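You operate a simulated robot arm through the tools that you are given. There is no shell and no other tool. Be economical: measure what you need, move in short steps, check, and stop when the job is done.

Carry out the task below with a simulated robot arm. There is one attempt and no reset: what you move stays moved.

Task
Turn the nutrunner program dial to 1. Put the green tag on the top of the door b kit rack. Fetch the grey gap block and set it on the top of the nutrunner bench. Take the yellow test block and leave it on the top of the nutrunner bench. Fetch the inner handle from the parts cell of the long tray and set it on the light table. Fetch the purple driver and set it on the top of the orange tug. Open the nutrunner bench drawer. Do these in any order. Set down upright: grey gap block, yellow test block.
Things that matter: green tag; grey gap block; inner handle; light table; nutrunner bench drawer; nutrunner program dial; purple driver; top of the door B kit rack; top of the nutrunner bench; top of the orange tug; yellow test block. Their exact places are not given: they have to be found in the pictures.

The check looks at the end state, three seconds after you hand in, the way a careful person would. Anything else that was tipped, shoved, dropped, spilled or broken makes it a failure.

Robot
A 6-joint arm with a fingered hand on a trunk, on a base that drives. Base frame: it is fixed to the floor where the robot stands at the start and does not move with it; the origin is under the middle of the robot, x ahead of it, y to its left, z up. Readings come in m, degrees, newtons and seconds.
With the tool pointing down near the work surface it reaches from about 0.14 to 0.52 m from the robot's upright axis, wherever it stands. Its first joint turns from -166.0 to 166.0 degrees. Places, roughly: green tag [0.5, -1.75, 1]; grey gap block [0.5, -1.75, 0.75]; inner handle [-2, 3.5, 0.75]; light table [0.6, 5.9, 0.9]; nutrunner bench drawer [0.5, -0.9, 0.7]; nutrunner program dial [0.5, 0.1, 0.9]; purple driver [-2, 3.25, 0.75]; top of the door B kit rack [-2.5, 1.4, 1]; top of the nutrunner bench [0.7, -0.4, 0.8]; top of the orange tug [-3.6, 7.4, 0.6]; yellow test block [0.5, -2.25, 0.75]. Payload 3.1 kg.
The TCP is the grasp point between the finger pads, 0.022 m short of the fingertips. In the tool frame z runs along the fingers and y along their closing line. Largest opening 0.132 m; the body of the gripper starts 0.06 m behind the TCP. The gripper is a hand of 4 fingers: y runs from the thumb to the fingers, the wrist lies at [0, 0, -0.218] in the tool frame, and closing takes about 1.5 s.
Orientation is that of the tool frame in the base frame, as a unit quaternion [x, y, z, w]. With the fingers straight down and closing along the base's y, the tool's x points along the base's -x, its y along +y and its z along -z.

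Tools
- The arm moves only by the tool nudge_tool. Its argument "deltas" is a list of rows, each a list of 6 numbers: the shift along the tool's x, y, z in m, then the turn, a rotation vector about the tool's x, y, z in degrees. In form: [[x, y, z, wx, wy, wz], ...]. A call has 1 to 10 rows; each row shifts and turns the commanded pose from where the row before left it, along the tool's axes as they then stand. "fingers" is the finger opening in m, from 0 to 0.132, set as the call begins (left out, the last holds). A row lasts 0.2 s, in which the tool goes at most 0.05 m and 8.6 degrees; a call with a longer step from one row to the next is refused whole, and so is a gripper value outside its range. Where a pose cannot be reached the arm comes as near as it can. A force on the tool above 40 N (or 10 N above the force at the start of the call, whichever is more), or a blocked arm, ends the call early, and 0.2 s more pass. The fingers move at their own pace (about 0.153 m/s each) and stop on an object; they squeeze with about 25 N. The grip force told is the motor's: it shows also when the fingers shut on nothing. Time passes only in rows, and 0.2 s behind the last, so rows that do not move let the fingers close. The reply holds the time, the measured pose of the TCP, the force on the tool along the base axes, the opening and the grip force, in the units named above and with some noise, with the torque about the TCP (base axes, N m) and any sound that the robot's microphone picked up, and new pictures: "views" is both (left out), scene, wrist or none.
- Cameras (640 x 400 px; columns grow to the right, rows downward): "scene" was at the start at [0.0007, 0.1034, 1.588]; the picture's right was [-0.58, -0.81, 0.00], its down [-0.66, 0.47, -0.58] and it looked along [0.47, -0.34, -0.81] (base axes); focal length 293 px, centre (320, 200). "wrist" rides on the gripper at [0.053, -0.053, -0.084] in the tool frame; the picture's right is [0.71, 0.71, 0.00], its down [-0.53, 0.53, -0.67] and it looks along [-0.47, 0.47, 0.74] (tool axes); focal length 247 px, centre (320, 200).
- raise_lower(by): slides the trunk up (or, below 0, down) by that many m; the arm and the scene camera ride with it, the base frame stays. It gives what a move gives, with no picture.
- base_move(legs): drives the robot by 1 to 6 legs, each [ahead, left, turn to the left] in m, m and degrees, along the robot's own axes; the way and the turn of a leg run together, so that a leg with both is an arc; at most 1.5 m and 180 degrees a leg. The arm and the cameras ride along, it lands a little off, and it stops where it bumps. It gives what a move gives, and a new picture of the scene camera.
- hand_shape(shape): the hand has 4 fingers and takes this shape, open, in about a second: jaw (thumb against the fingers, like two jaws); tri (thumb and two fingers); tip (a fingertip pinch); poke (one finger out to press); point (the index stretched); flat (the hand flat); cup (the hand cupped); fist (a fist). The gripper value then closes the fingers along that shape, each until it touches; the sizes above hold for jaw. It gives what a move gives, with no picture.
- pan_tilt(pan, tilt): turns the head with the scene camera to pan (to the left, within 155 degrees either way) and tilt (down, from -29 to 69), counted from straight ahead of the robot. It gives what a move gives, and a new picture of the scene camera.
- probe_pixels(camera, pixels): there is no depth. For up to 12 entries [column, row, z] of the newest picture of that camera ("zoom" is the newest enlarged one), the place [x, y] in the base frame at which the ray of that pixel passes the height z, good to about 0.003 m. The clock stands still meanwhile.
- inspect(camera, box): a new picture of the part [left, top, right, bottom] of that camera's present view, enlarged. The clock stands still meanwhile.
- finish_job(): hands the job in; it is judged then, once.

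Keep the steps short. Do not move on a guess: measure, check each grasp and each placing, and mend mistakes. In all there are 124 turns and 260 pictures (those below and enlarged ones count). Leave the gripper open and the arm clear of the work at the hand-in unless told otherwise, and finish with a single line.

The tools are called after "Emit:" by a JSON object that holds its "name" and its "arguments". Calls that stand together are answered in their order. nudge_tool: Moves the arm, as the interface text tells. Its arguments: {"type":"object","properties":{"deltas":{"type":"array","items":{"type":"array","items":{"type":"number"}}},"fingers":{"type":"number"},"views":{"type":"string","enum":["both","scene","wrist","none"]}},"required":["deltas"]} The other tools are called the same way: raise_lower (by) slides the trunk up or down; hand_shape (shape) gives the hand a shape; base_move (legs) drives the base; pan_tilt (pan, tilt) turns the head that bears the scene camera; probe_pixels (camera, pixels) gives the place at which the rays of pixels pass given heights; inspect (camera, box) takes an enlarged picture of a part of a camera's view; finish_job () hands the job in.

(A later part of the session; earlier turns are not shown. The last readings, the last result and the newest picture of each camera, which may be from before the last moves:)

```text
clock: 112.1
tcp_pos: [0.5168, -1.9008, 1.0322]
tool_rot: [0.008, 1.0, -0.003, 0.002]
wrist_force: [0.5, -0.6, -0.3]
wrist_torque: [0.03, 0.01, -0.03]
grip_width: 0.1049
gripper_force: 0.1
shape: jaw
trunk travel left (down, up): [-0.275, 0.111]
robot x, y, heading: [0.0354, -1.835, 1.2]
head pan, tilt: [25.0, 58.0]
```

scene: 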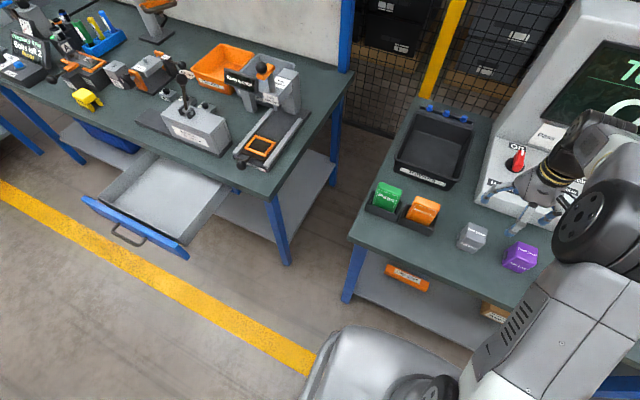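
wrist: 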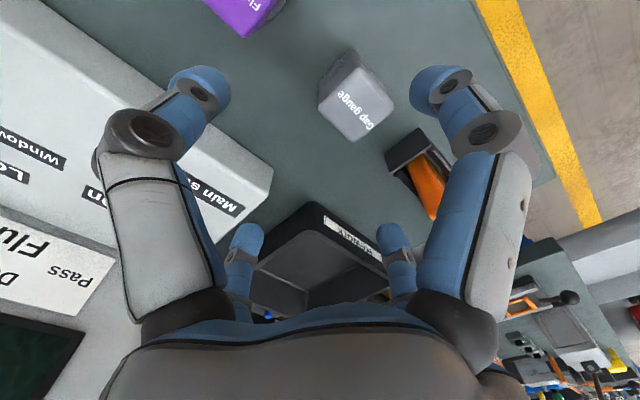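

Emit:
{"name": "inspect", "arguments": {"camera": "wrist", "box": [280, 30, 440, 150]}}

Emit:
{"name": "inspect", "arguments": {"camera": "scene", "box": [350, 160, 510, 260]}}

```text
3.33 times, centred on (360, 90) of wrist
```

zoom: 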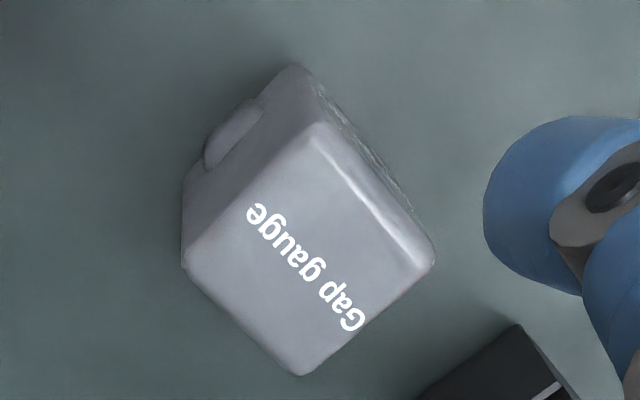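

```text
4.00 times, centred on (430, 210) of scene
```

zoom: 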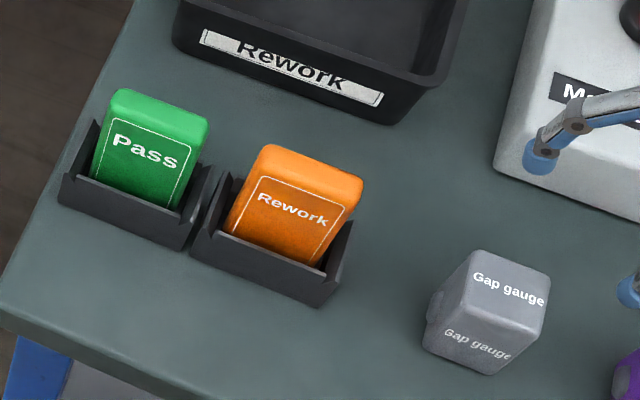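

Emit:
{"name": "probe_pixels", "arguments": {"camera": "scene", "pixels": [[474.25, 230.75, 0.89], [474.25, 230.75, 0.87], [474.25, 230.75, 0.85], [474.25, 230.75, 0.83]]}}

Emit:
{"name": "probe_pixels", "arguments": {"camera": "wrist", "pixels": [[357, 105, 0.89], [357, 105, 0.87], [357, 105, 0.85], [357, 105, 0.83], [356, 66, 0.87], [392, 107, 0.87], [354, 141, 0.87], [320, 109, 0.87]]}}

```text
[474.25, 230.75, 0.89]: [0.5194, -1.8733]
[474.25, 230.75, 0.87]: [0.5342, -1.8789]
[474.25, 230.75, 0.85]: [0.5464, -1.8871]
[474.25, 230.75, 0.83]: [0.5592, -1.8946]
```

```text
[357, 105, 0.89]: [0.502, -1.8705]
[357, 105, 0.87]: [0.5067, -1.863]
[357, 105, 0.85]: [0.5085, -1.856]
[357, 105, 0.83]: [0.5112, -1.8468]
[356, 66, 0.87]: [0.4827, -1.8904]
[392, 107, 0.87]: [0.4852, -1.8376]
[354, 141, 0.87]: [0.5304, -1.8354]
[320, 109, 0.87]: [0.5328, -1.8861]
```

Grey top centre ≈(0.503,-1.872), height ~0.89. Move above and descend to 0.955 to recheck.

Emit:
{"name": "nudge_tool", "arguments": {"deltas": [[0.014, 0.028, 0.02, 0, 0, 0], [0, 0, 0.035, 0, 0, 0], [0, 0, 0.02, 0, 0, 0], [0, 0, 0, 0, 0, 0]], "fingers": 0.1, "views": "wrist"}}

```text
clock: 113.1
tcp_pos: [0.5044, -1.8739, 0.9549]
tool_rot: [0.009, 1.0, 0.0, 0.003]
wrist_force: [0.6, -0.1, 0.4]
wrist_torque: [-0.02, 0.0, 0.0]
grip_width: 0.1004
gripper_force: 0.1
shape: jaw
trunk travel left (down, up): [-0.275, 0.111]
robot x, y, heading: [0.0378, -1.833, 1.3]
head pan, tilt: [25.0, 58.0]
```

wrist: 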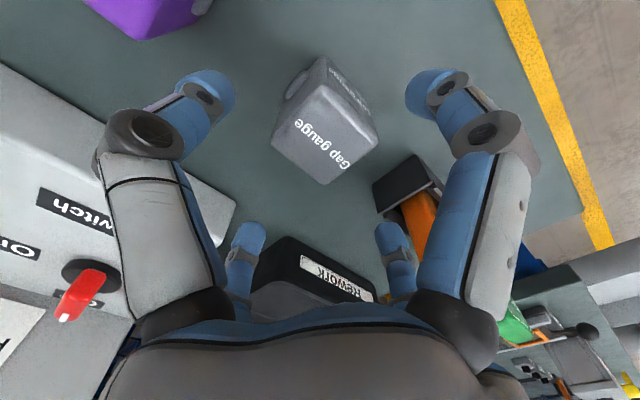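

Emit:
{"name": "probe_pixels", "arguments": {"camera": "wrist", "pixels": [[375, 186, 0.84], [412, 156, 0.84], [324, 135, 0.893]]}}

Emit:
{"name": "nudge_tool", "arguments": {"deltas": [[0.002, 0.002, 0.03, 0, 0, 0], [0, 0, 0.03, 0, 0, 0], [0, 0, 0.02, 0, 0, 0], [0, 0, 0, 0, 0, 0]], "fingers": 0.085, "views": "wrist"}}

```text
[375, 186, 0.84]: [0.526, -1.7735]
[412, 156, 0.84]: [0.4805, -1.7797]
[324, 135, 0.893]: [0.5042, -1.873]
```

```text
clock: 114.1
tcp_pos: [0.5049, -1.8698, 0.8772]
tool_rot: [0.008, 1.0, -0.002, 0.002]
wrist_force: [0.7, -0.4, 0.3]
wrist_torque: [-0.02, 0.01, 0.0]
grip_width: 0.0855
gripper_force: 0.0
shape: jaw
trunk travel left (down, up): [-0.275, 0.111]
robot x, y, heading: [0.0369, -1.8387, 1.4]
head pan, tilt: [25.0, 58.0]
```

wrist: 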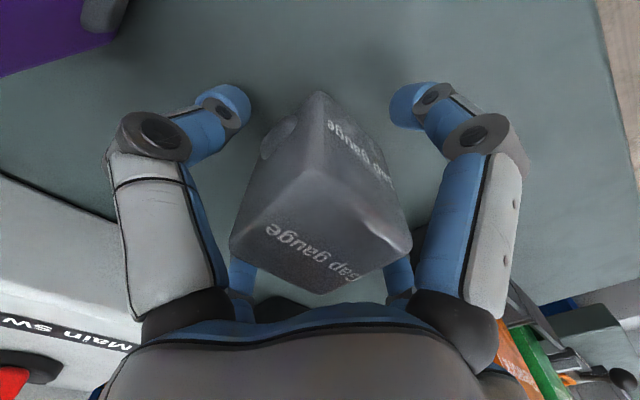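

Lower to 0.862 and close.

Emit:
{"name": "nudge_tool", "arguments": {"deltas": [[0, -0.001, 0.014, 0, 0, 0], [0, 0, 0, 0, 0, 0]], "views": "none"}}

Emit:
{"name": "nudge_tool", "arguments": {"deltas": [[0, 0, 0, 0, 0, 0], [0, 0, 0, 0, 0, 0], [0, 0, 0, 0, 0, 0], [0, 0, 0, 0, 0, 0], [0, 0, 0, 0, 0, 0], [0, 0, 0, 0, 0, 0]], "fingers": 0.02, "views": "wrist"}}

Emit:
{"name": "nudge_tool", "arguments": {"deltas": [[0, 0, -0.02, 0, 0, 0], [0, 0, -0.04, 0, 0, 0], [0, 0, -0.04, 0, 0, 0], [0, 0, -0.04, 0, 0, 0], [0, 0, -0.03, 0, 0, 0]], "views": "scene"}}

```text
clock: 114.7
tcp_pos: [0.504, -1.8717, 0.8632]
tool_rot: [0.008, 1.0, -0.002, 0.003]
wrist_force: [-0.2, 0.3, -0.1]
wrist_torque: [-0.01, -0.01, 0.03]
grip_width: 0.0853
gripper_force: 0.0
shape: jaw
trunk travel left (down, up): [-0.275, 0.111]
robot x, y, heading: [0.0361, -1.8378, 1.2]
head pan, tilt: [25.0, 58.0]
```

```text
clock: 116.1
tcp_pos: [0.5043, -1.8708, 0.8636]
tool_rot: [0.008, 1.0, 0.0, 0.002]
wrist_force: [-0.2, 0.1, -2.0]
wrist_torque: [0.02, 0.0, 0.01]
grip_width: 0.0464
gripper_force: 25.0
shape: jaw
trunk travel left (down, up): [-0.275, 0.111]
robot x, y, heading: [0.037, -1.8377, 1.1]
head pan, tilt: [25.0, 58.0]
```

wrist: 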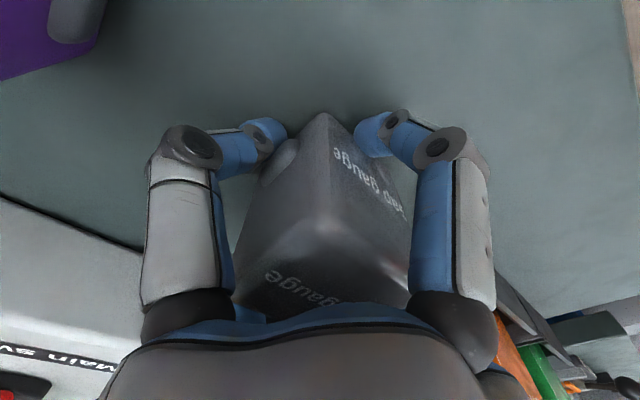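

```text
clock: 117.3
tcp_pos: [0.5002, -1.8708, 1.035]
tool_rot: [0.008, 1.0, -0.001, 0.003]
wrist_force: [-0.4, 0.3, -2.7]
wrist_torque: [0.02, 0.02, 0.0]
grip_width: 0.0464
gripper_force: 25.2
shape: jaw
trunk travel left (down, up): [-0.275, 0.111]
robot x, y, heading: [0.0405, -1.8355, 1.5]
head pan, tilt: [25.0, 58.0]
```

scene: 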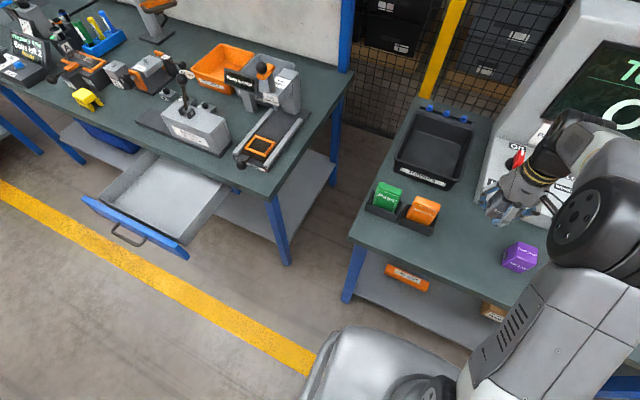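

Grey is held. Drive back to the nutrunner bench.

Emit:
{"name": "base_move", "arguments": {"legs": [[-0.56, 0, -1.4], [0, 0.7, 0], [0, 0.7, 0], [0.5, 0, 0]]}}

Emit:
{"name": "nudge_tool", "arguments": {"deltas": [[0, -0.03, 0, 0, 0, 0], [0, -0.04, 0, 0, 0, 0], [0, 0, 0, 0, 0, 0]]}}

```text
clock: 129.8
tcp_pos: [0.4355, -0.4977, 1.0338]
tool_rot: [0.015, 1.0, -0.001, 0.003]
wrist_force: [0.3, 0.2, -2.4]
wrist_torque: [-0.01, 0.02, 0.01]
grip_width: 0.0463
gripper_force: 25.0
shape: jaw
trunk travel left (down, up): [-0.275, 0.111]
robot x, y, heading: [-0.0287, -0.4566, 0.6]
head pan, tilt: [25.0, 58.0]
```

scene: 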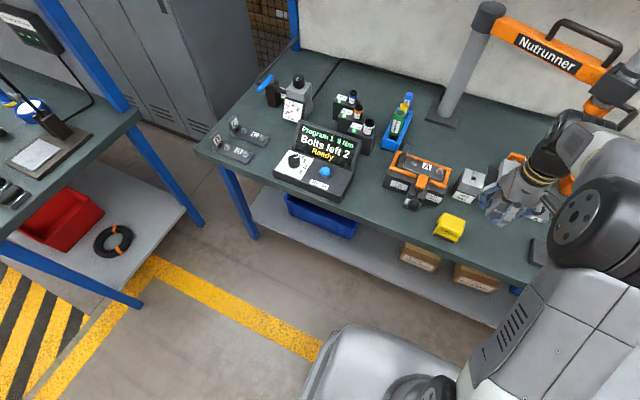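

```text
clock: 130.6
tcp_pos: [0.4312, -0.5693, 1.0349]
tool_rot: [0.014, 1.0, -0.002, 0.002]
wrist_force: [-0.2, -0.1, -2.1]
wrist_torque: [0.01, 0.0, 0.0]
grip_width: 0.0466
gripper_force: 24.8
shape: jaw
trunk travel left (down, up): [-0.275, 0.111]
robot x, y, heading: [-0.0263, -0.4527, 0.2]
head pan, tilt: [25.0, 58.0]
```

scene: 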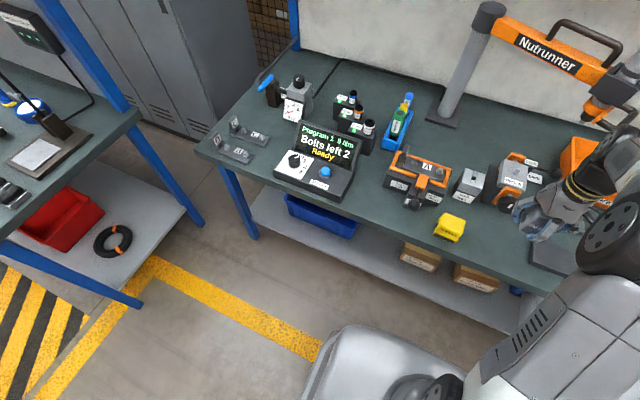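
wrist: 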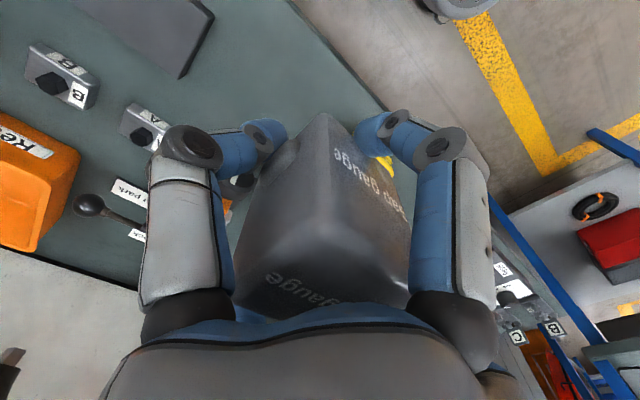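

Check the margin of the yellow block to the bench edge.

Emit:
{"name": "inspect", "arguments": {"camera": "scene", "box": [400, 180, 560, 280]}}

Emit:
{"name": "probe_pixels", "arguments": {"camera": "scene", "pixels": [[445, 250, 0.76], [400, 230, 0.76], [500, 275, 0.76], [446, 241, 0.76], [550, 243, 0.765], [530, 268, 0.765]]}}

```text
4.00 times, centred on (480, 230) of scene
```

zoom: 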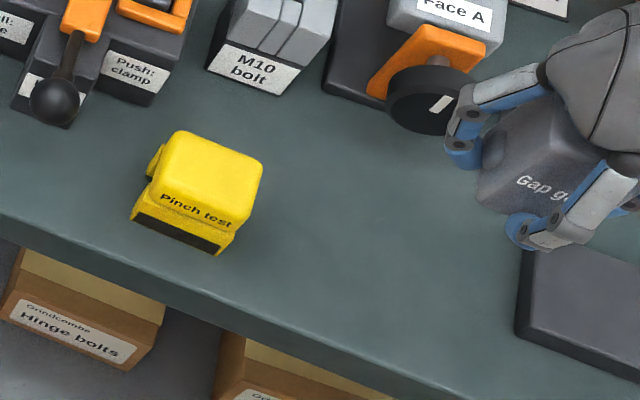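

```text
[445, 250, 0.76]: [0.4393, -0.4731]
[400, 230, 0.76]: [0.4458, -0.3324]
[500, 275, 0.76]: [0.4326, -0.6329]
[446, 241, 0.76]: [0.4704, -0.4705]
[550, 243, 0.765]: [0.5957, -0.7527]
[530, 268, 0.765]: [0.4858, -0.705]
```

Emit:
{"name": "probe_pixels", "arguments": {"camera": "scene", "pixels": [[505, 213, 0.78], [505, 208, 0.8], [452, 228, 0.83], [515, 250, 0.765]]}}

Emit:
{"name": "nudge_tool", "arguments": {"deltas": [[-0.035, 0, 0.04, 0, 0, 0], [0, 0, 0.04, 0, 0, 0], [0, 0, 0.04, 0, 0, 0], [0, 0, 0.04, 0, 0, 0], [0, 0, 0.03, 0, 0, 0], [0, 0, 0, 0, 0, 0]]}}

```text
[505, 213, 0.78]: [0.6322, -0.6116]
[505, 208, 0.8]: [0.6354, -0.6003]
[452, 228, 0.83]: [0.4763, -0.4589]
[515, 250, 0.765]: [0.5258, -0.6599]
```

```text
refused: row 1 steps farther than a row can; nothing moved
```

Emit:
{"name": "nudge_tool", "arguments": {"deltas": [[-0.035, 0, 0.02, 0, 0, 0], [0, 0, 0.045, 0, 0, 0], [0, 0, 0.045, 0, 0, 0], [0, 0, 0.045, 0, 0, 0], [0, 0, 0.035, 0, 0, 0], [0, 0, 0, 0, 0, 0]]}}

```text
clock: 132.0
tcp_pos: [0.4696, -0.5693, 0.8466]
tool_rot: [0.014, 1.0, -0.001, 0.003]
wrist_force: [-0.5, 0.5, -2.5]
wrist_torque: [-0.03, 0.0, 0.03]
grip_width: 0.0465
gripper_force: 25.2
shape: jaw
trunk travel left (down, up): [-0.275, 0.111]
robot x, y, heading: [-0.0297, -0.456, 0.5]
head pan, tilt: [25.0, 58.0]
```

scene: 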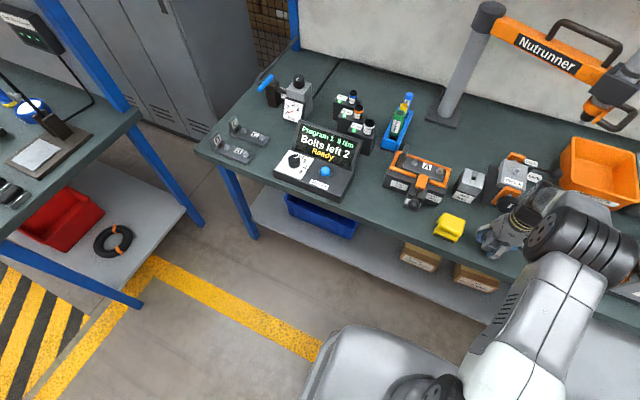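
wrist: 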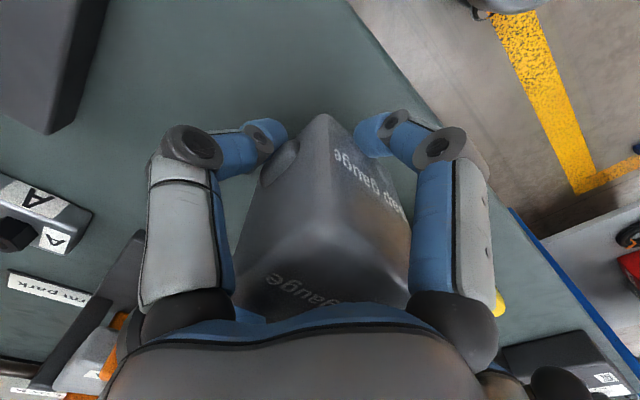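

Clear. Final lowering to contact (expected ≈0.822).

Emit:
{"name": "nudge_tool", "arguments": {"deltas": [[0, 0, 0.008, 0, 0, 0], [0, 0, 0.007, 0, 0, 0], [0, 0, 0.005, 0, 0, 0], [0, 0, 0, 0, 0, 0]], "views": "none"}}

Emit:
{"name": "nudge_tool", "arguments": {"deltas": [[0, 0, 0.002, 0, 0, 0], [0, 0, 0, 0, 0, 0]], "views": "none"}}

Emit:
{"name": "nudge_tool", "arguments": {"deltas": [[0, 0, 0.002, 0, 0, 0], [0, 0, 0, 0, 0, 0]], "views": "none"}}

```text
clock: 133.0
tcp_pos: [0.4693, -0.5688, 0.8252]
tool_rot: [0.015, 1.0, -0.001, 0.003]
wrist_force: [0.2, -0.1, -2.3]
wrist_torque: [-0.04, -0.05, -0.01]
grip_width: 0.0464
gripper_force: 25.1
shape: jaw
trunk travel left (down, up): [-0.275, 0.111]
robot x, y, heading: [-0.0336, -0.4559, 0.4]
head pan, tilt: [25.0, 58.0]
```

```text
clock: 133.6
tcp_pos: [0.4688, -0.569, 0.823]
tool_rot: [0.015, 1.0, 0.0, 0.003]
wrist_force: [0.3, -0.4, -2.4]
wrist_torque: [0.01, 0.01, 0.0]
grip_width: 0.0462
gripper_force: 24.6
shape: jaw
trunk travel left (down, up): [-0.275, 0.111]
robot x, y, heading: [-0.0247, -0.4526, 0.2]
head pan, tilt: [25.0, 58.0]
```

```text
clock: 134.2
tcp_pos: [0.4686, -0.5679, 0.8218]
tool_rot: [0.015, 1.0, -0.002, 0.004]
wrist_force: [0.0, -0.6, 7.9]
wrist_torque: [-0.18, 0.13, 0.0]
grip_width: 0.0466
gripper_force: 25.1
shape: jaw
trunk travel left (down, up): [-0.275, 0.111]
robot x, y, heading: [-0.0276, -0.456, 0.2]
head pan, tilt: [25.0, 58.0]
```

Contact. Open to 0.085 and lift.

Emit:
{"name": "nudge_tool", "arguments": {"deltas": [[0, 0, 0, 0, 0, 0], [0, 0, 0, 0, 0, 0], [0, 0, 0, 0, 0, 0], [0, 0, -0.03, 0, 0, 0], [0, 0, -0.045, 0, 0, 0], [0, 0, -0.045, 0, 0, 0], [0, 0, -0.045, 0, 0, 0], [0, 0, -0.045, 0, 0, 0]], "fingers": 0.085}}

```text
clock: 136.0
tcp_pos: [0.4643, -0.5665, 1.0321]
tool_rot: [0.015, 1.0, -0.002, 0.002]
wrist_force: [0.9, -0.5, -0.2]
wrist_torque: [0.01, 0.01, 0.05]
grip_width: 0.0847
gripper_force: 0.1
shape: jaw
trunk travel left (down, up): [-0.275, 0.111]
robot x, y, heading: [-0.024, -0.4549, 0.7]
head pan, tilt: [25.0, 58.0]
```

scene: 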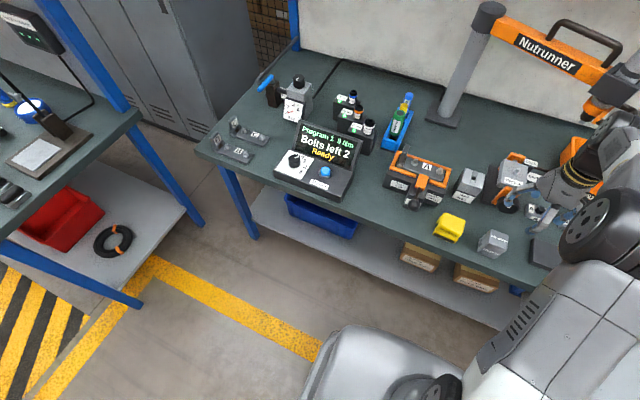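
wrist: 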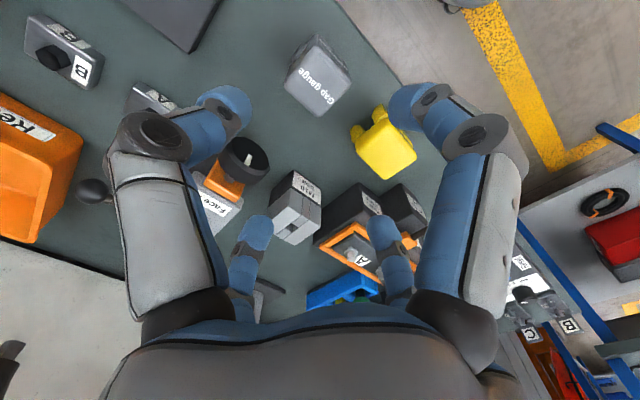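

Both blocks stand upright. Now fetch the green tag.

Emit:
{"name": "base_move", "arguments": {"legs": [[-0.54, 0, 0], [0, -1.1, 0], [0.53, 0, 0]]}}

Emit:
{"name": "nudge_tool", "arguments": {"deltas": [[0, 0, 0, 0, 0, 0]], "views": "wrist"}}

```text
clock: 147.1
tcp_pos: [0.4594, -1.6761, 1.0311]
tool_rot: [0.016, 1.0, -0.001, 0.003]
wrist_force: [-0.4, -0.1, 0.1]
wrist_torque: [0.01, 0.02, 0.01]
grip_width: 0.0846
gripper_force: 0.0
shape: jaw
trunk travel left (down, up): [-0.275, 0.111]
robot x, y, heading: [-0.0377, -1.5617, 0.3]
head pan, tilt: [25.0, 58.0]
```

scene: 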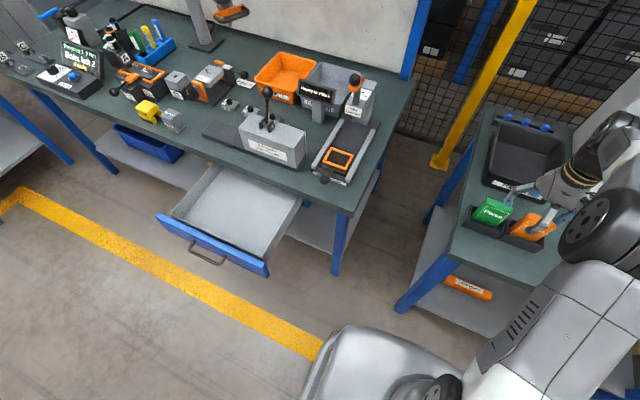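

```text
clock: 147.5
tcp_pos: [0.4587, -1.6757, 1.0321]
tool_rot: [0.016, 1.0, -0.002, 0.003]
wrist_force: [-0.4, 0.0, -0.3]
wrist_torque: [-0.05, 0.01, 0.04]
grip_width: 0.0847
gripper_force: 0.1
shape: jaw
trunk travel left (down, up): [-0.275, 0.111]
robot x, y, heading: [-0.0361, -1.5629, -0.0]
head pan, tilt: [25.0, 58.0]
```

wrist: 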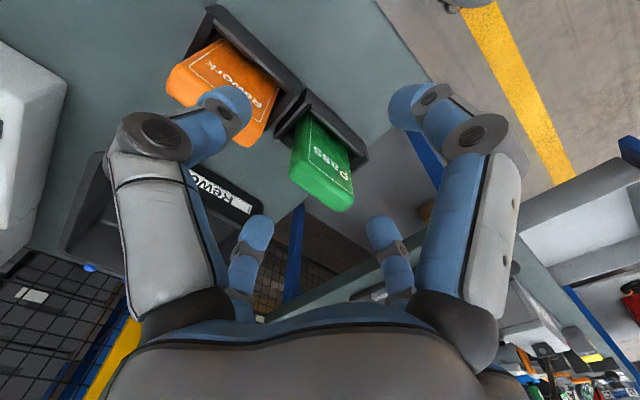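

Emit:
{"name": "inspect", "arguments": {"camera": "wrist", "box": [240, 70, 400, 230]}}

Emit:
{"name": "pan_tilt", "arguments": {"pan": -10, "tilt": 55}}

Emit:
{"name": "inspect", "arguments": {"camera": "scene", "box": [230, 140, 390, 240]}}

```text
2.50 times, centred on (320, 150) of wrist
```

zoom: 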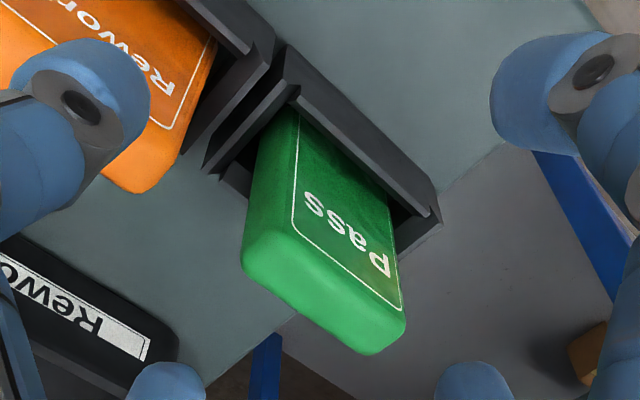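

```text
clock: 148.5
tcp_pos: [0.459, -1.6769, 1.0306]
tool_rot: [0.017, 1.0, -0.002, 0.002]
wrist_force: [-1.0, 0.2, 0.3]
wrist_torque: [0.04, -0.02, -0.02]
grip_width: 0.0845
gripper_force: 0.0
shape: jaw
trunk travel left (down, up): [-0.275, 0.111]
robot x, y, heading: [-0.0365, -1.563, 0.4]
head pan, tilt: [-10.0, 55.0]
```

scene: 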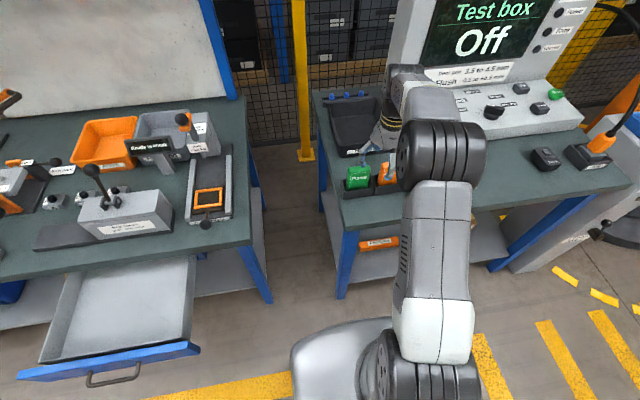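

```text
4.00 times, centred on (310, 190) of scene
```

zoom: 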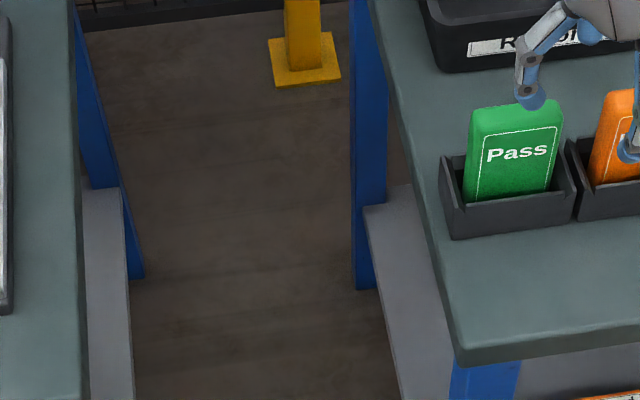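

Emit:
{"name": "probe_pixels", "arguments": {"camera": "scene", "pixels": [[359.25, 167, 0.9], [359.25, 167, 0.92], [359.25, 167, 0.88], [347.5, 169, 0.9], [370.5, 166, 0.9], [347, 191, 0.84]]}}

Emit:
{"name": "probe_pixels", "arguments": {"camera": "wrist", "pixels": [[322, 190, 0.92], [322, 190, 0.9], [322, 190, 0.88], [295, 170, 0.9], [350, 210, 0.9], [365, 157, 0.84], [325, 108, 0.84], [302, 130, 0.83]]}}

```text
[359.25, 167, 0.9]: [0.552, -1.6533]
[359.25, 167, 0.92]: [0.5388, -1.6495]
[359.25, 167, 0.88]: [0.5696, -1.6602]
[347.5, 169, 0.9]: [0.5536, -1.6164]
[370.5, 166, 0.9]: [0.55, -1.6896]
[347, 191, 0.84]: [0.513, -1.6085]
```

```text
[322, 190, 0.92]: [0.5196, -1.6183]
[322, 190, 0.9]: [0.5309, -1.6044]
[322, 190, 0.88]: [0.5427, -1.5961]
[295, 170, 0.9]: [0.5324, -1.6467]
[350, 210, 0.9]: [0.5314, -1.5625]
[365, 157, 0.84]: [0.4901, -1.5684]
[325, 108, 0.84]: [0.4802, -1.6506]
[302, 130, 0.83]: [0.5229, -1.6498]
```

Tag top ≈(0.513,-1.638,0.94), 0.07 wide, thin in x. I'll use a 45° hand yaw so finger pairs pinch front and back, staying clear of the orange tag.

Emit:
{"name": "nudge_tool", "arguments": {"deltas": [[-0.03, 0.018, 0, 0, 0, 0], [-0.022, 0.018, 0, 0, 0, 0], [0, 0, 0, 0, 0, -7.6], [0, 0, 0, 0, 0, -7.6], [0, 0, 0, 0, 0, -7.6], [0, 0, 0, 0, 0, -7.6], [0, 0, 0, 0, 0, -7.6], [0, 0, 0, 0, 0, -8.5], [0, 0, 0, 0, 0, 0]], "fingers": 0.09}}

Emit:
{"name": "inspect", "arguments": {"camera": "scene", "box": [310, 120, 430, 220]}}

```text
clock: 150.5
tcp_pos: [0.511, -1.6435, 1.0308]
tool_rot: [-0.379, 0.925, -0.003, 0.003]
wrist_force: [0.0, -0.6, 0.0]
wrist_torque: [-0.01, 0.01, 0.03]
grip_width: 0.0895
gripper_force: 0.1
shape: jaw
trunk travel left (down, up): [-0.275, 0.111]
robot x, y, heading: [-0.0323, -1.5652, 0.4]
head pan, tilt: [-10.0, 55.0]
```

scene: 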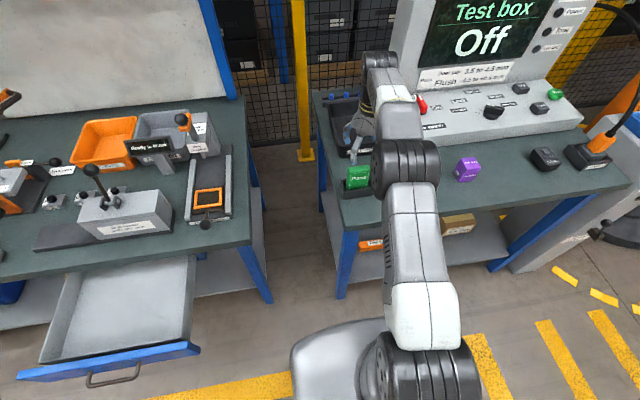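
wrist: 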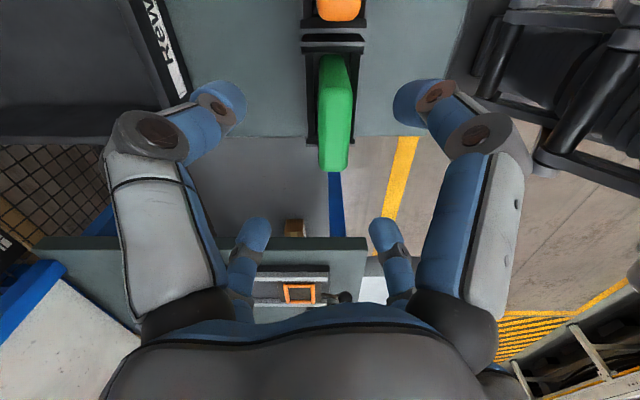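

```text
4.00 times, centred on (370, 170) of scene
```

zoom: 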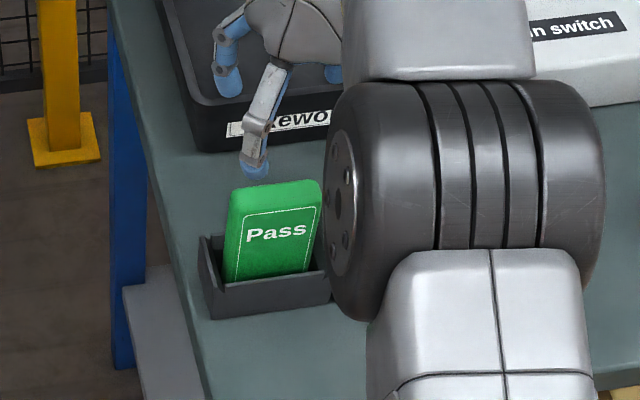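

Emit:
{"name": "inspect", "arguments": {"camera": "wrist", "box": [260, 0, 420, 190]}}

```text
2.11 times, centred on (340, 95) of wrist
```

zoom: 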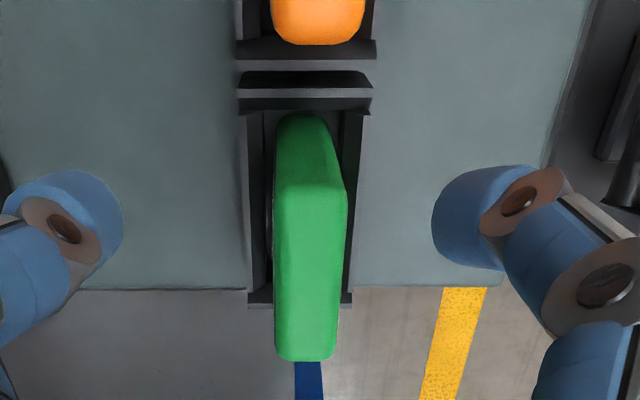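

Tag centre offset ~10 mm toward −x. Correct and descend to 0.96.

Emit:
{"name": "nudge_tool", "arguments": {"deltas": [[0.005, 0.009, 0.02, 0, 0, 0], [0, 0, 0.03, 0, 0, 0], [0, 0, 0.02, 0, 0, 0], [0, 0, 0, 0, 0, 0]], "views": "wrist"}}

```text
clock: 151.5
tcp_pos: [0.5019, -1.6403, 0.9578]
tool_rot: [-0.38, 0.925, -0.002, 0.001]
wrist_force: [-0.8, 0.3, -0.6]
wrist_torque: [0.0, -0.02, 0.0]
grip_width: 0.0898
gripper_force: 0.1
shape: jaw
trunk travel left (down, up): [-0.275, 0.111]
robot x, y, heading: [-0.038, -1.5607, -0.1]
head pan, tilt: [-10.0, 55.0]
```

wrist: 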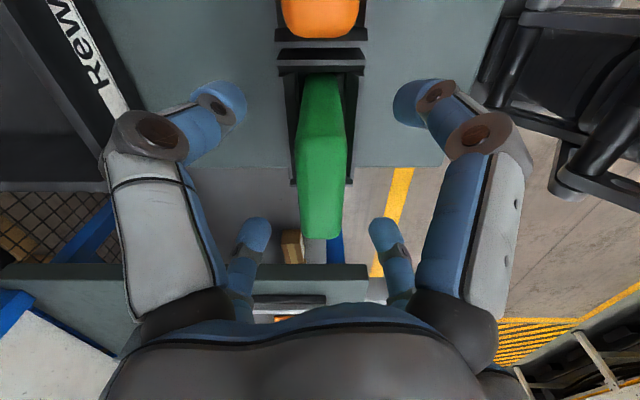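

Centred. Descend 0.042 and close.

Emit:
{"name": "nudge_tool", "arguments": {"deltas": [[0, 0, 0.02, 0, 0, 0], [0, 0, 0.022, 0, 0, 0], [0, 0, 0, 0, 0, 0]], "views": "wrist"}}

Emit:
{"name": "nudge_tool", "arguments": {"deltas": [[0, 0, 0, 0, 0, 0], [0, 0, 0, 0, 0, 0], [0, 0, 0, 0, 0, 0], [0, 0, 0, 0, 0, 0], [0, 0, 0, 0, 0, 0], [0, 0, 0, 0, 0, 0]], "fingers": 0.0, "views": "both"}}

```text
clock: 152.3
tcp_pos: [0.5004, -1.6394, 0.9169]
tool_rot: [-0.38, 0.925, -0.003, 0.002]
wrist_force: [-0.8, -0.1, -0.5]
wrist_torque: [0.02, 0.02, -0.02]
grip_width: 0.0895
gripper_force: 0.0
shape: jaw
trunk travel left (down, up): [-0.275, 0.111]
robot x, y, heading: [-0.0324, -1.5643, 0.3]
head pan, tilt: [-10.0, 55.0]
```

wrist: 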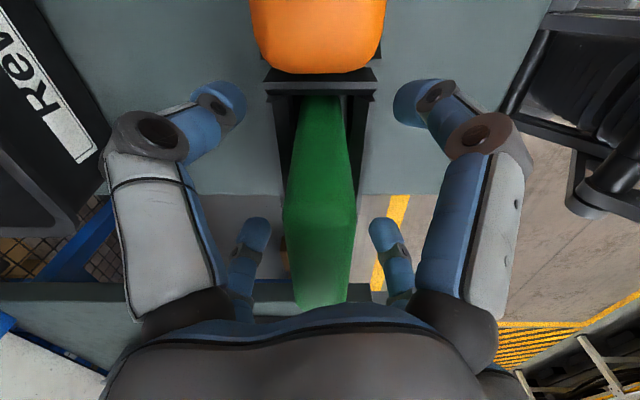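

```text
clock: 153.7
tcp_pos: [0.5028, -1.64, 0.9181]
tool_rot: [-0.38, 0.925, -0.002, 0.003]
wrist_force: [0.3, 0.4, -0.2]
wrist_torque: [0.01, -0.01, -0.02]
grip_width: 0.0317
gripper_force: 24.9
shape: jaw
trunk travel left (down, up): [-0.275, 0.111]
robot x, y, heading: [-0.0344, -1.5659, 0.1]
head pan, tilt: [-10.0, 55.0]
```

scene: 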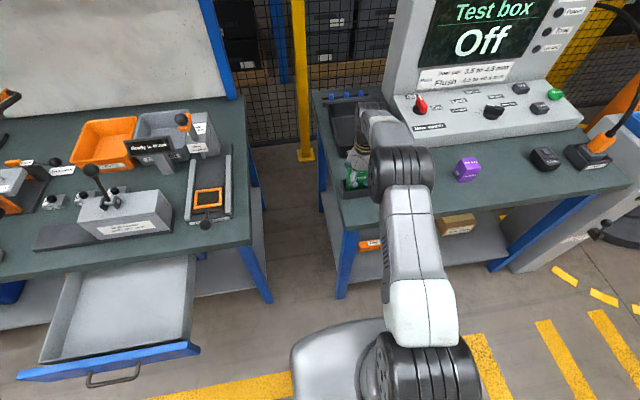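
wrist: 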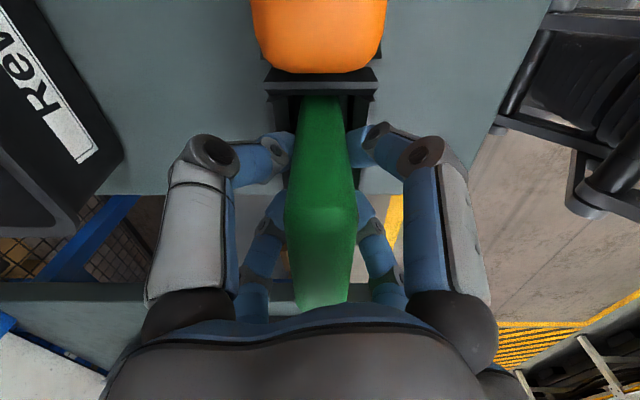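

Gripped front/back. Lift slowly and check that the holder stays.

Emit:
{"name": "nudge_tool", "arguments": {"deltas": [[0, 0, -0.02, 0, 0, 0], [0, 0, -0.03, 0, 0, 0], [0, 0, -0.04, 0, 0, 0], [0, 0, -0.04, 0, 0, 0], [0, 0, -0.03, 0, 0, 0]]}}

Emit:
{"name": "inspect", "arguments": {"camera": "scene", "box": [310, 100, 430, 220]}}

```text
clock: 154.9
tcp_pos: [0.5045, -1.636, 1.0808]
tool_rot: [-0.38, 0.925, -0.002, 0.003]
wrist_force: [0.2, 0.1, -1.1]
wrist_torque: [0.0, 0.01, 0.0]
grip_width: 0.0313
gripper_force: 24.9
shape: jaw
trunk travel left (down, up): [-0.275, 0.111]
robot x, y, heading: [-0.0358, -1.5617, 0.2]
head pan, tilt: [-10.0, 55.0]
```

scene: 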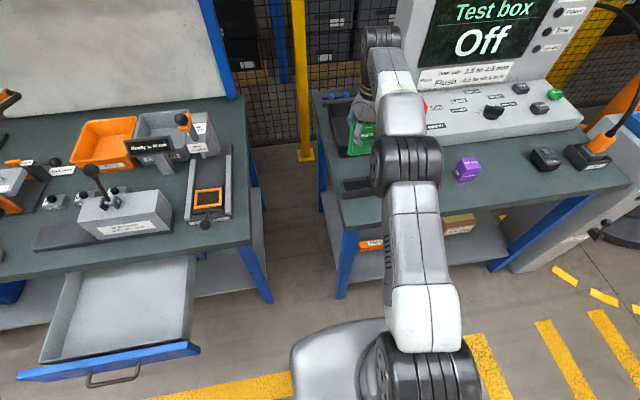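
wrist: 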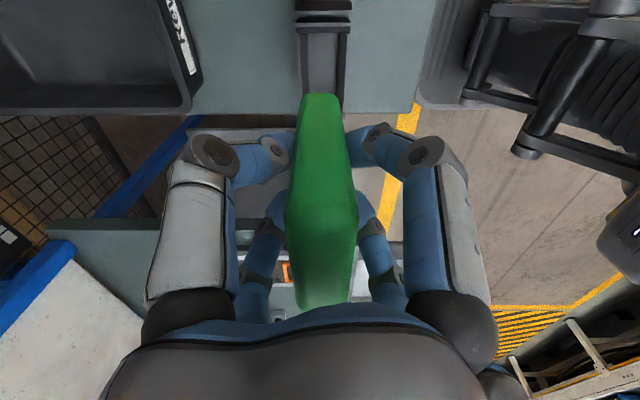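

```text
3.33 times, centred on (370, 160) of scene
```

zoom: 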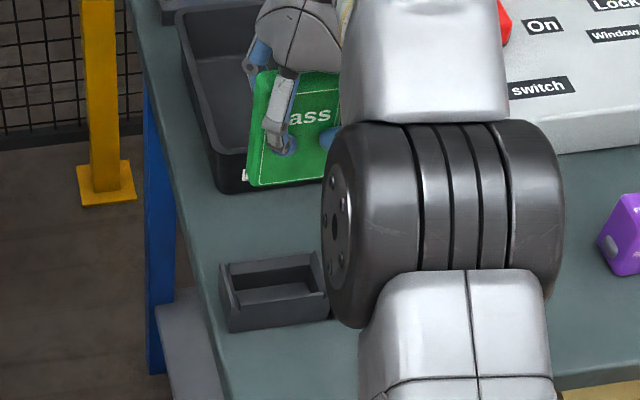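

The tag is free, holder in place. Tuck the arm, back up and look toward the kit rack (behind-left).

Emit:
{"name": "base_move", "arguments": {"legs": [[-0.6, 0, 0]]}}

Emit:
{"name": "nudge_tool", "arguments": {"deltas": [[0.03, 0.03, 0, 0, 0, 0], [0.03, 0.03, 0, 0, 0, 0], [0.03, 0.03, 0, 0, 0, 0], [0.03, 0.03, 0, 0, 0, 0], [0.02, 0.02, 0, 0, 0, 0]], "views": "none"}}

Emit:
{"name": "pan_tilt", "arguments": {"pan": 130, "tilt": 20}}

```text
clock: 158.2
tcp_pos: [-0.0908, -1.6392, 1.0814]
tool_rot: [-0.377, 0.926, -0.003, 0.002]
wrist_force: [0.4, -0.2, -0.6]
wrist_torque: [0.0, 0.02, 0.01]
grip_width: 0.0313
gripper_force: 25.0
shape: jaw
trunk travel left (down, up): [-0.275, 0.111]
robot x, y, heading: [-0.629, -1.5628, -0.4]
head pan, tilt: [-10.0, 55.0]
```

scene: 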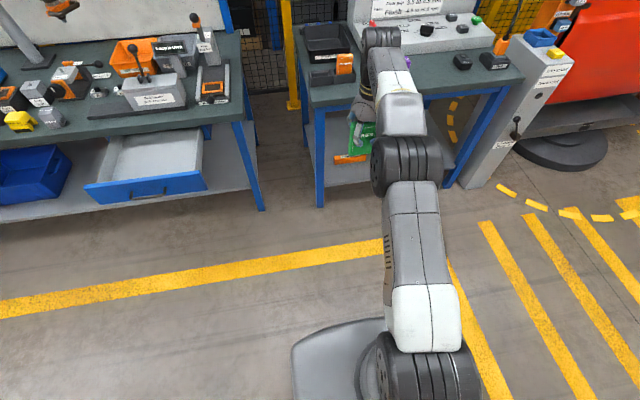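

```text
clock: 159.4
tcp_pos: [-0.2902, -1.638, 1.0816]
tool_rot: [-0.377, 0.926, -0.002, 0.003]
wrist_force: [0.1, -0.4, -1.4]
wrist_torque: [0.0, -0.01, 0.02]
grip_width: 0.0308
gripper_force: 25.2
shape: jaw
trunk travel left (down, up): [-0.275, 0.111]
robot x, y, heading: [-0.6274, -1.5639, -0.1]
head pan, tilt: [-10.0, 55.0]
```

```text
clock: 161.7
tcp_pos: [-0.29, -1.637, 1.0826]
tool_rot: [-0.376, 0.927, -0.003, 0.002]
wrist_force: [-0.1, -0.4, -0.9]
wrist_torque: [-0.02, -0.03, -0.01]
grip_width: 0.031
gripper_force: 24.6
shape: jaw
trunk travel left (down, up): [-0.275, 0.111]
robot x, y, heading: [-0.631, -1.5611, -0.3]
head pan, tilt: [130.0, 20.0]
```

scene: 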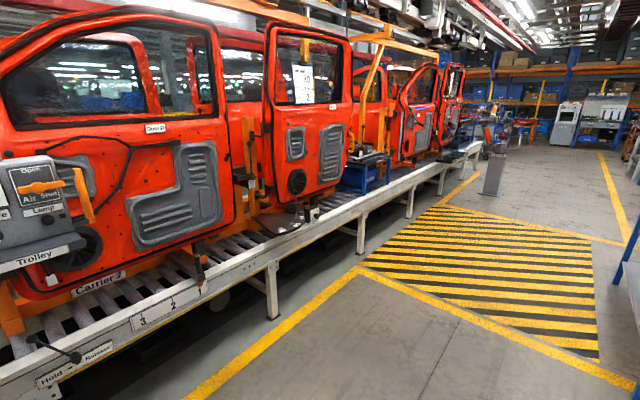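

Emit:
{"name": "inspect", "arguments": {"camera": "scene", "box": [310, 100, 470, 230]}}

```text
3.08 times, centred on (390, 165) of scene
```

zoom: 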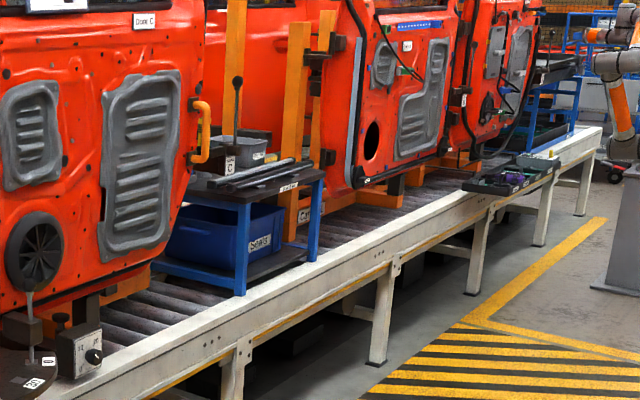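

Emit:
{"name": "probe_pixels", "arguments": {"camera": "zoom", "pixels": [[260, 200, 1.0], [260, 200, 0.95], [560, 75, 1.0], [560, 110, 0.95], [510, 180, 0.75], [250, 345, 0.7]]}}

Emit:
{"name": "base_move", "arguments": {"legs": [[0, 0, 90], [1.2, 0.3, 0]]}}

Emit:
{"name": "pan_tilt", "arguments": {"pan": 40, "tilt": 20}}

```text
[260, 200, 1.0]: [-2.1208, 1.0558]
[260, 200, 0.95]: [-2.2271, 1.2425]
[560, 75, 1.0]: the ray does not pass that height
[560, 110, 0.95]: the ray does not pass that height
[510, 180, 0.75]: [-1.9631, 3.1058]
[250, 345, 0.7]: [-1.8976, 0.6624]
```

```text
clock: 171.7
tcp_pos: [-0.779, -0.0106, 1.0807]
tool_rot: [0.908, -0.418, 0.0, -0.003]
wrist_force: [-0.9, 0.3, -1.4]
wrist_torque: [-0.02, -0.02, -0.01]
grip_width: 0.0309
gripper_force: 24.8
shape: jaw
trunk travel left (down, up): [-0.275, 0.111]
robot x, y, heading: [-0.8753, -0.3444, 86.5]
head pan, tilt: [130.0, 20.0]
```

scene: 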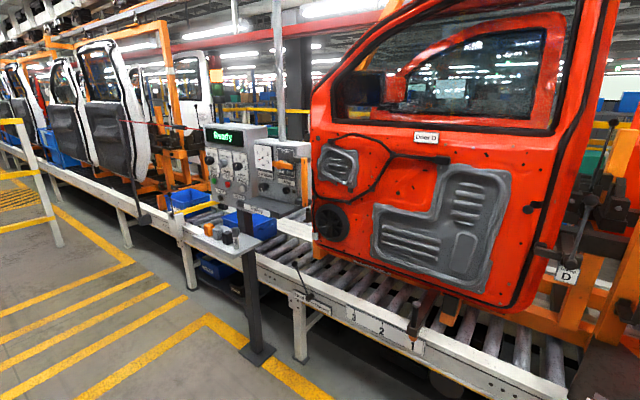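

```text
clock: 173.3
tcp_pos: [-0.779, -0.0113, 1.0811]
tool_rot: [0.909, -0.418, 0.0, -0.003]
wrist_force: [0.4, 1.1, -1.2]
wrist_torque: [-0.03, 0.0, 0.02]
grip_width: 0.0309
gripper_force: 25.1
shape: jaw
trunk travel left (down, up): [-0.275, 0.111]
robot x, y, heading: [-0.8791, -0.3434, 86.3]
head pan, tilt: [40.0, 20.0]
```

scene: 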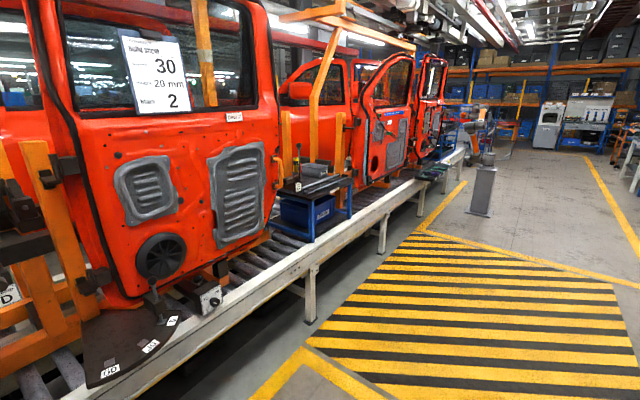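

Emit:
{"name": "inspect", "arguments": {"camera": "scene", "box": [250, 100, 410, 260]}}

Emit:
{"name": "inspect", "arguments": {"camera": "scene", "box": [400, 100, 520, 200]}}

Emit:
{"name": "inspect", "arguments": {"camera": "scene", "box": [270, 150, 370, 210]}}

```text
2.50 times, centred on (330, 180) of scene
```

zoom: 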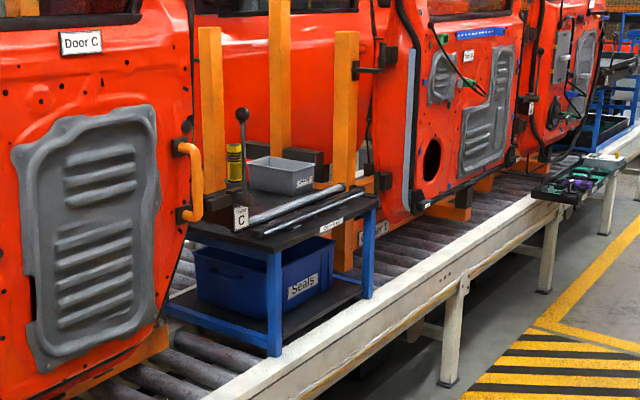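

```text
4.00 times, centred on (460, 150) of scene
```

zoom: 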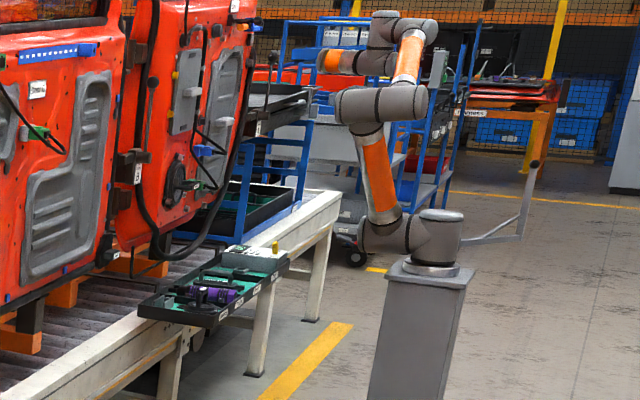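

```text
6.40 times, centred on (320, 180) of scene
```

zoom: 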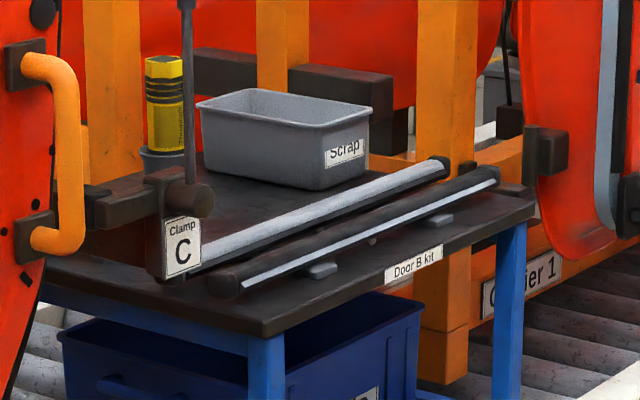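

The rack here carries the label "Door B kit". Drive to face it, from (-1.2, 1.2), looking along −x.

Emit:
{"name": "base_move", "arguments": {"legs": [[1.48, 0.25, 0], [0, 0, 93]]}}

Emit:
{"name": "pan_tilt", "arguments": {"pan": 10, "tilt": 35}}

```text
refused: leg 1 is longer than a leg can be; nothing moved
```

```text
clock: 174.3
tcp_pos: [-0.7801, -0.0111, 1.0814]
tool_rot: [0.909, -0.418, 0.001, -0.003]
wrist_force: [0.3, 0.7, -1.7]
wrist_torque: [-0.01, -0.02, -0.01]
grip_width: 0.0307
gripper_force: 24.9
shape: jaw
trunk travel left (down, up): [-0.275, 0.111]
robot x, y, heading: [-0.8775, -0.346, 86.2]
head pan, tilt: [10.0, 35.0]
```

scene: 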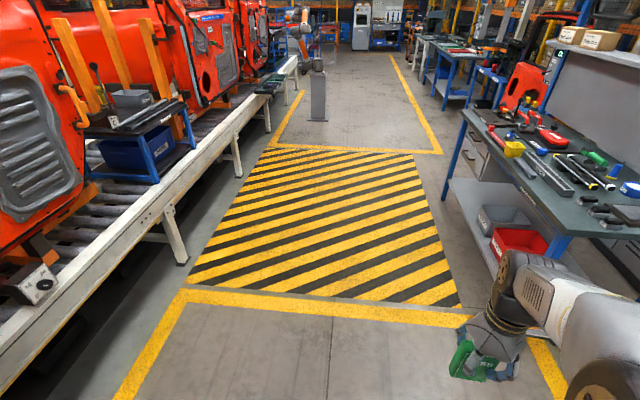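

Emit:
{"name": "base_move", "arguments": {"legs": [[1.35, 0.25, 0], [0.1, 0, 93]]}}

Emit:
{"name": "pan_tilt", "arguments": {"pan": 10, "tilt": 35}}

```text
clock: 185.0
tcp_pos: [-1.4562, 1.1571, 1.0819]
tool_rot: [0.929, 0.371, -0.002, -0.002]
wrist_force: [-1.7, -0.5, -1.5]
wrist_torque: [0.01, 0.0, -0.02]
grip_width: 0.0307
gripper_force: 25.1
shape: jaw
trunk travel left (down, up): [-0.275, 0.111]
robot x, y, heading: [-1.1197, 1.077, 179.4]
head pan, tilt: [10.0, 35.0]
```

scene: 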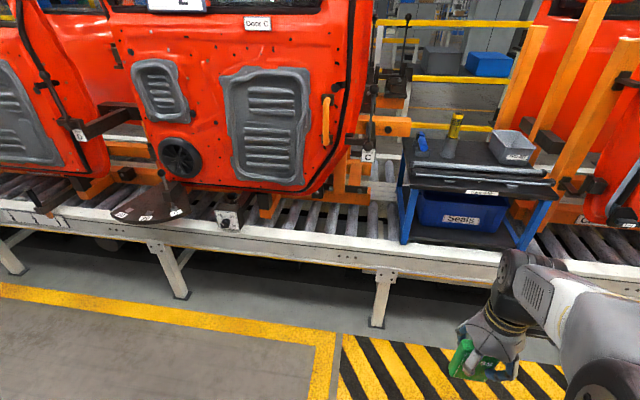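

```text
clock: 185.6
tcp_pos: [-1.4587, 1.1564, 1.0803]
tool_rot: [0.929, 0.37, -0.003, -0.003]
wrist_force: [0.0, -1.1, -2.1]
wrist_torque: [0.01, 0.0, 0.0]
grip_width: 0.0308
gripper_force: 24.3
shape: jaw
trunk travel left (down, up): [-0.275, 0.111]
robot x, y, heading: [-1.118, 1.0747, 179.1]
head pan, tilt: [10.0, 35.0]
```

scene: 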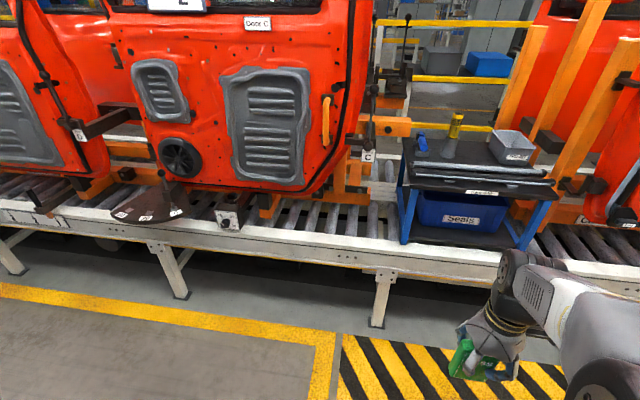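

Emit:
{"name": "inspect", "arguments": {"camera": "scene", "box": [390, 110, 570, 210]}}

Emit:
{"name": "probe_pixels", "arguments": {"camera": "scene", "pixels": [[400, 186, 1.0], [555, 195, 1.0], [408, 140, 1.0], [400, 186, 0.95], [400, 243, 0.72], [550, 195, 0.95], [408, 140, 0.95], [330, 230, 0.7]]}}

```text
3.56 times, centred on (480, 160) of scene
```

zoom: 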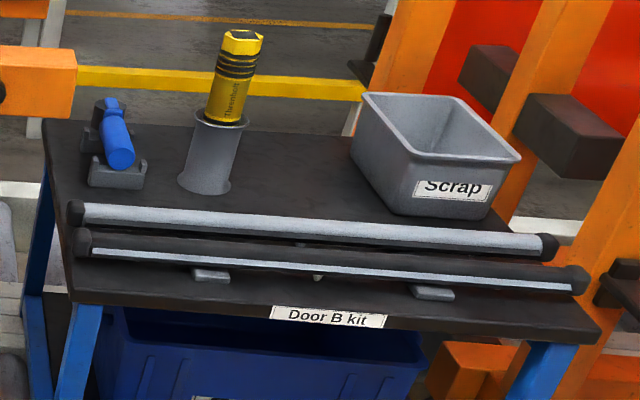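

```text
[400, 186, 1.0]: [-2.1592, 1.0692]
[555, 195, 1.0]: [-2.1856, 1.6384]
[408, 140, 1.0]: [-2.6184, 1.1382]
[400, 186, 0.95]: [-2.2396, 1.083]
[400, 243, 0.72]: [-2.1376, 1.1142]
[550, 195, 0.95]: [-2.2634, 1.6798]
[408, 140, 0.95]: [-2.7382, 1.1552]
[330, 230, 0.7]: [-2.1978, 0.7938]
```

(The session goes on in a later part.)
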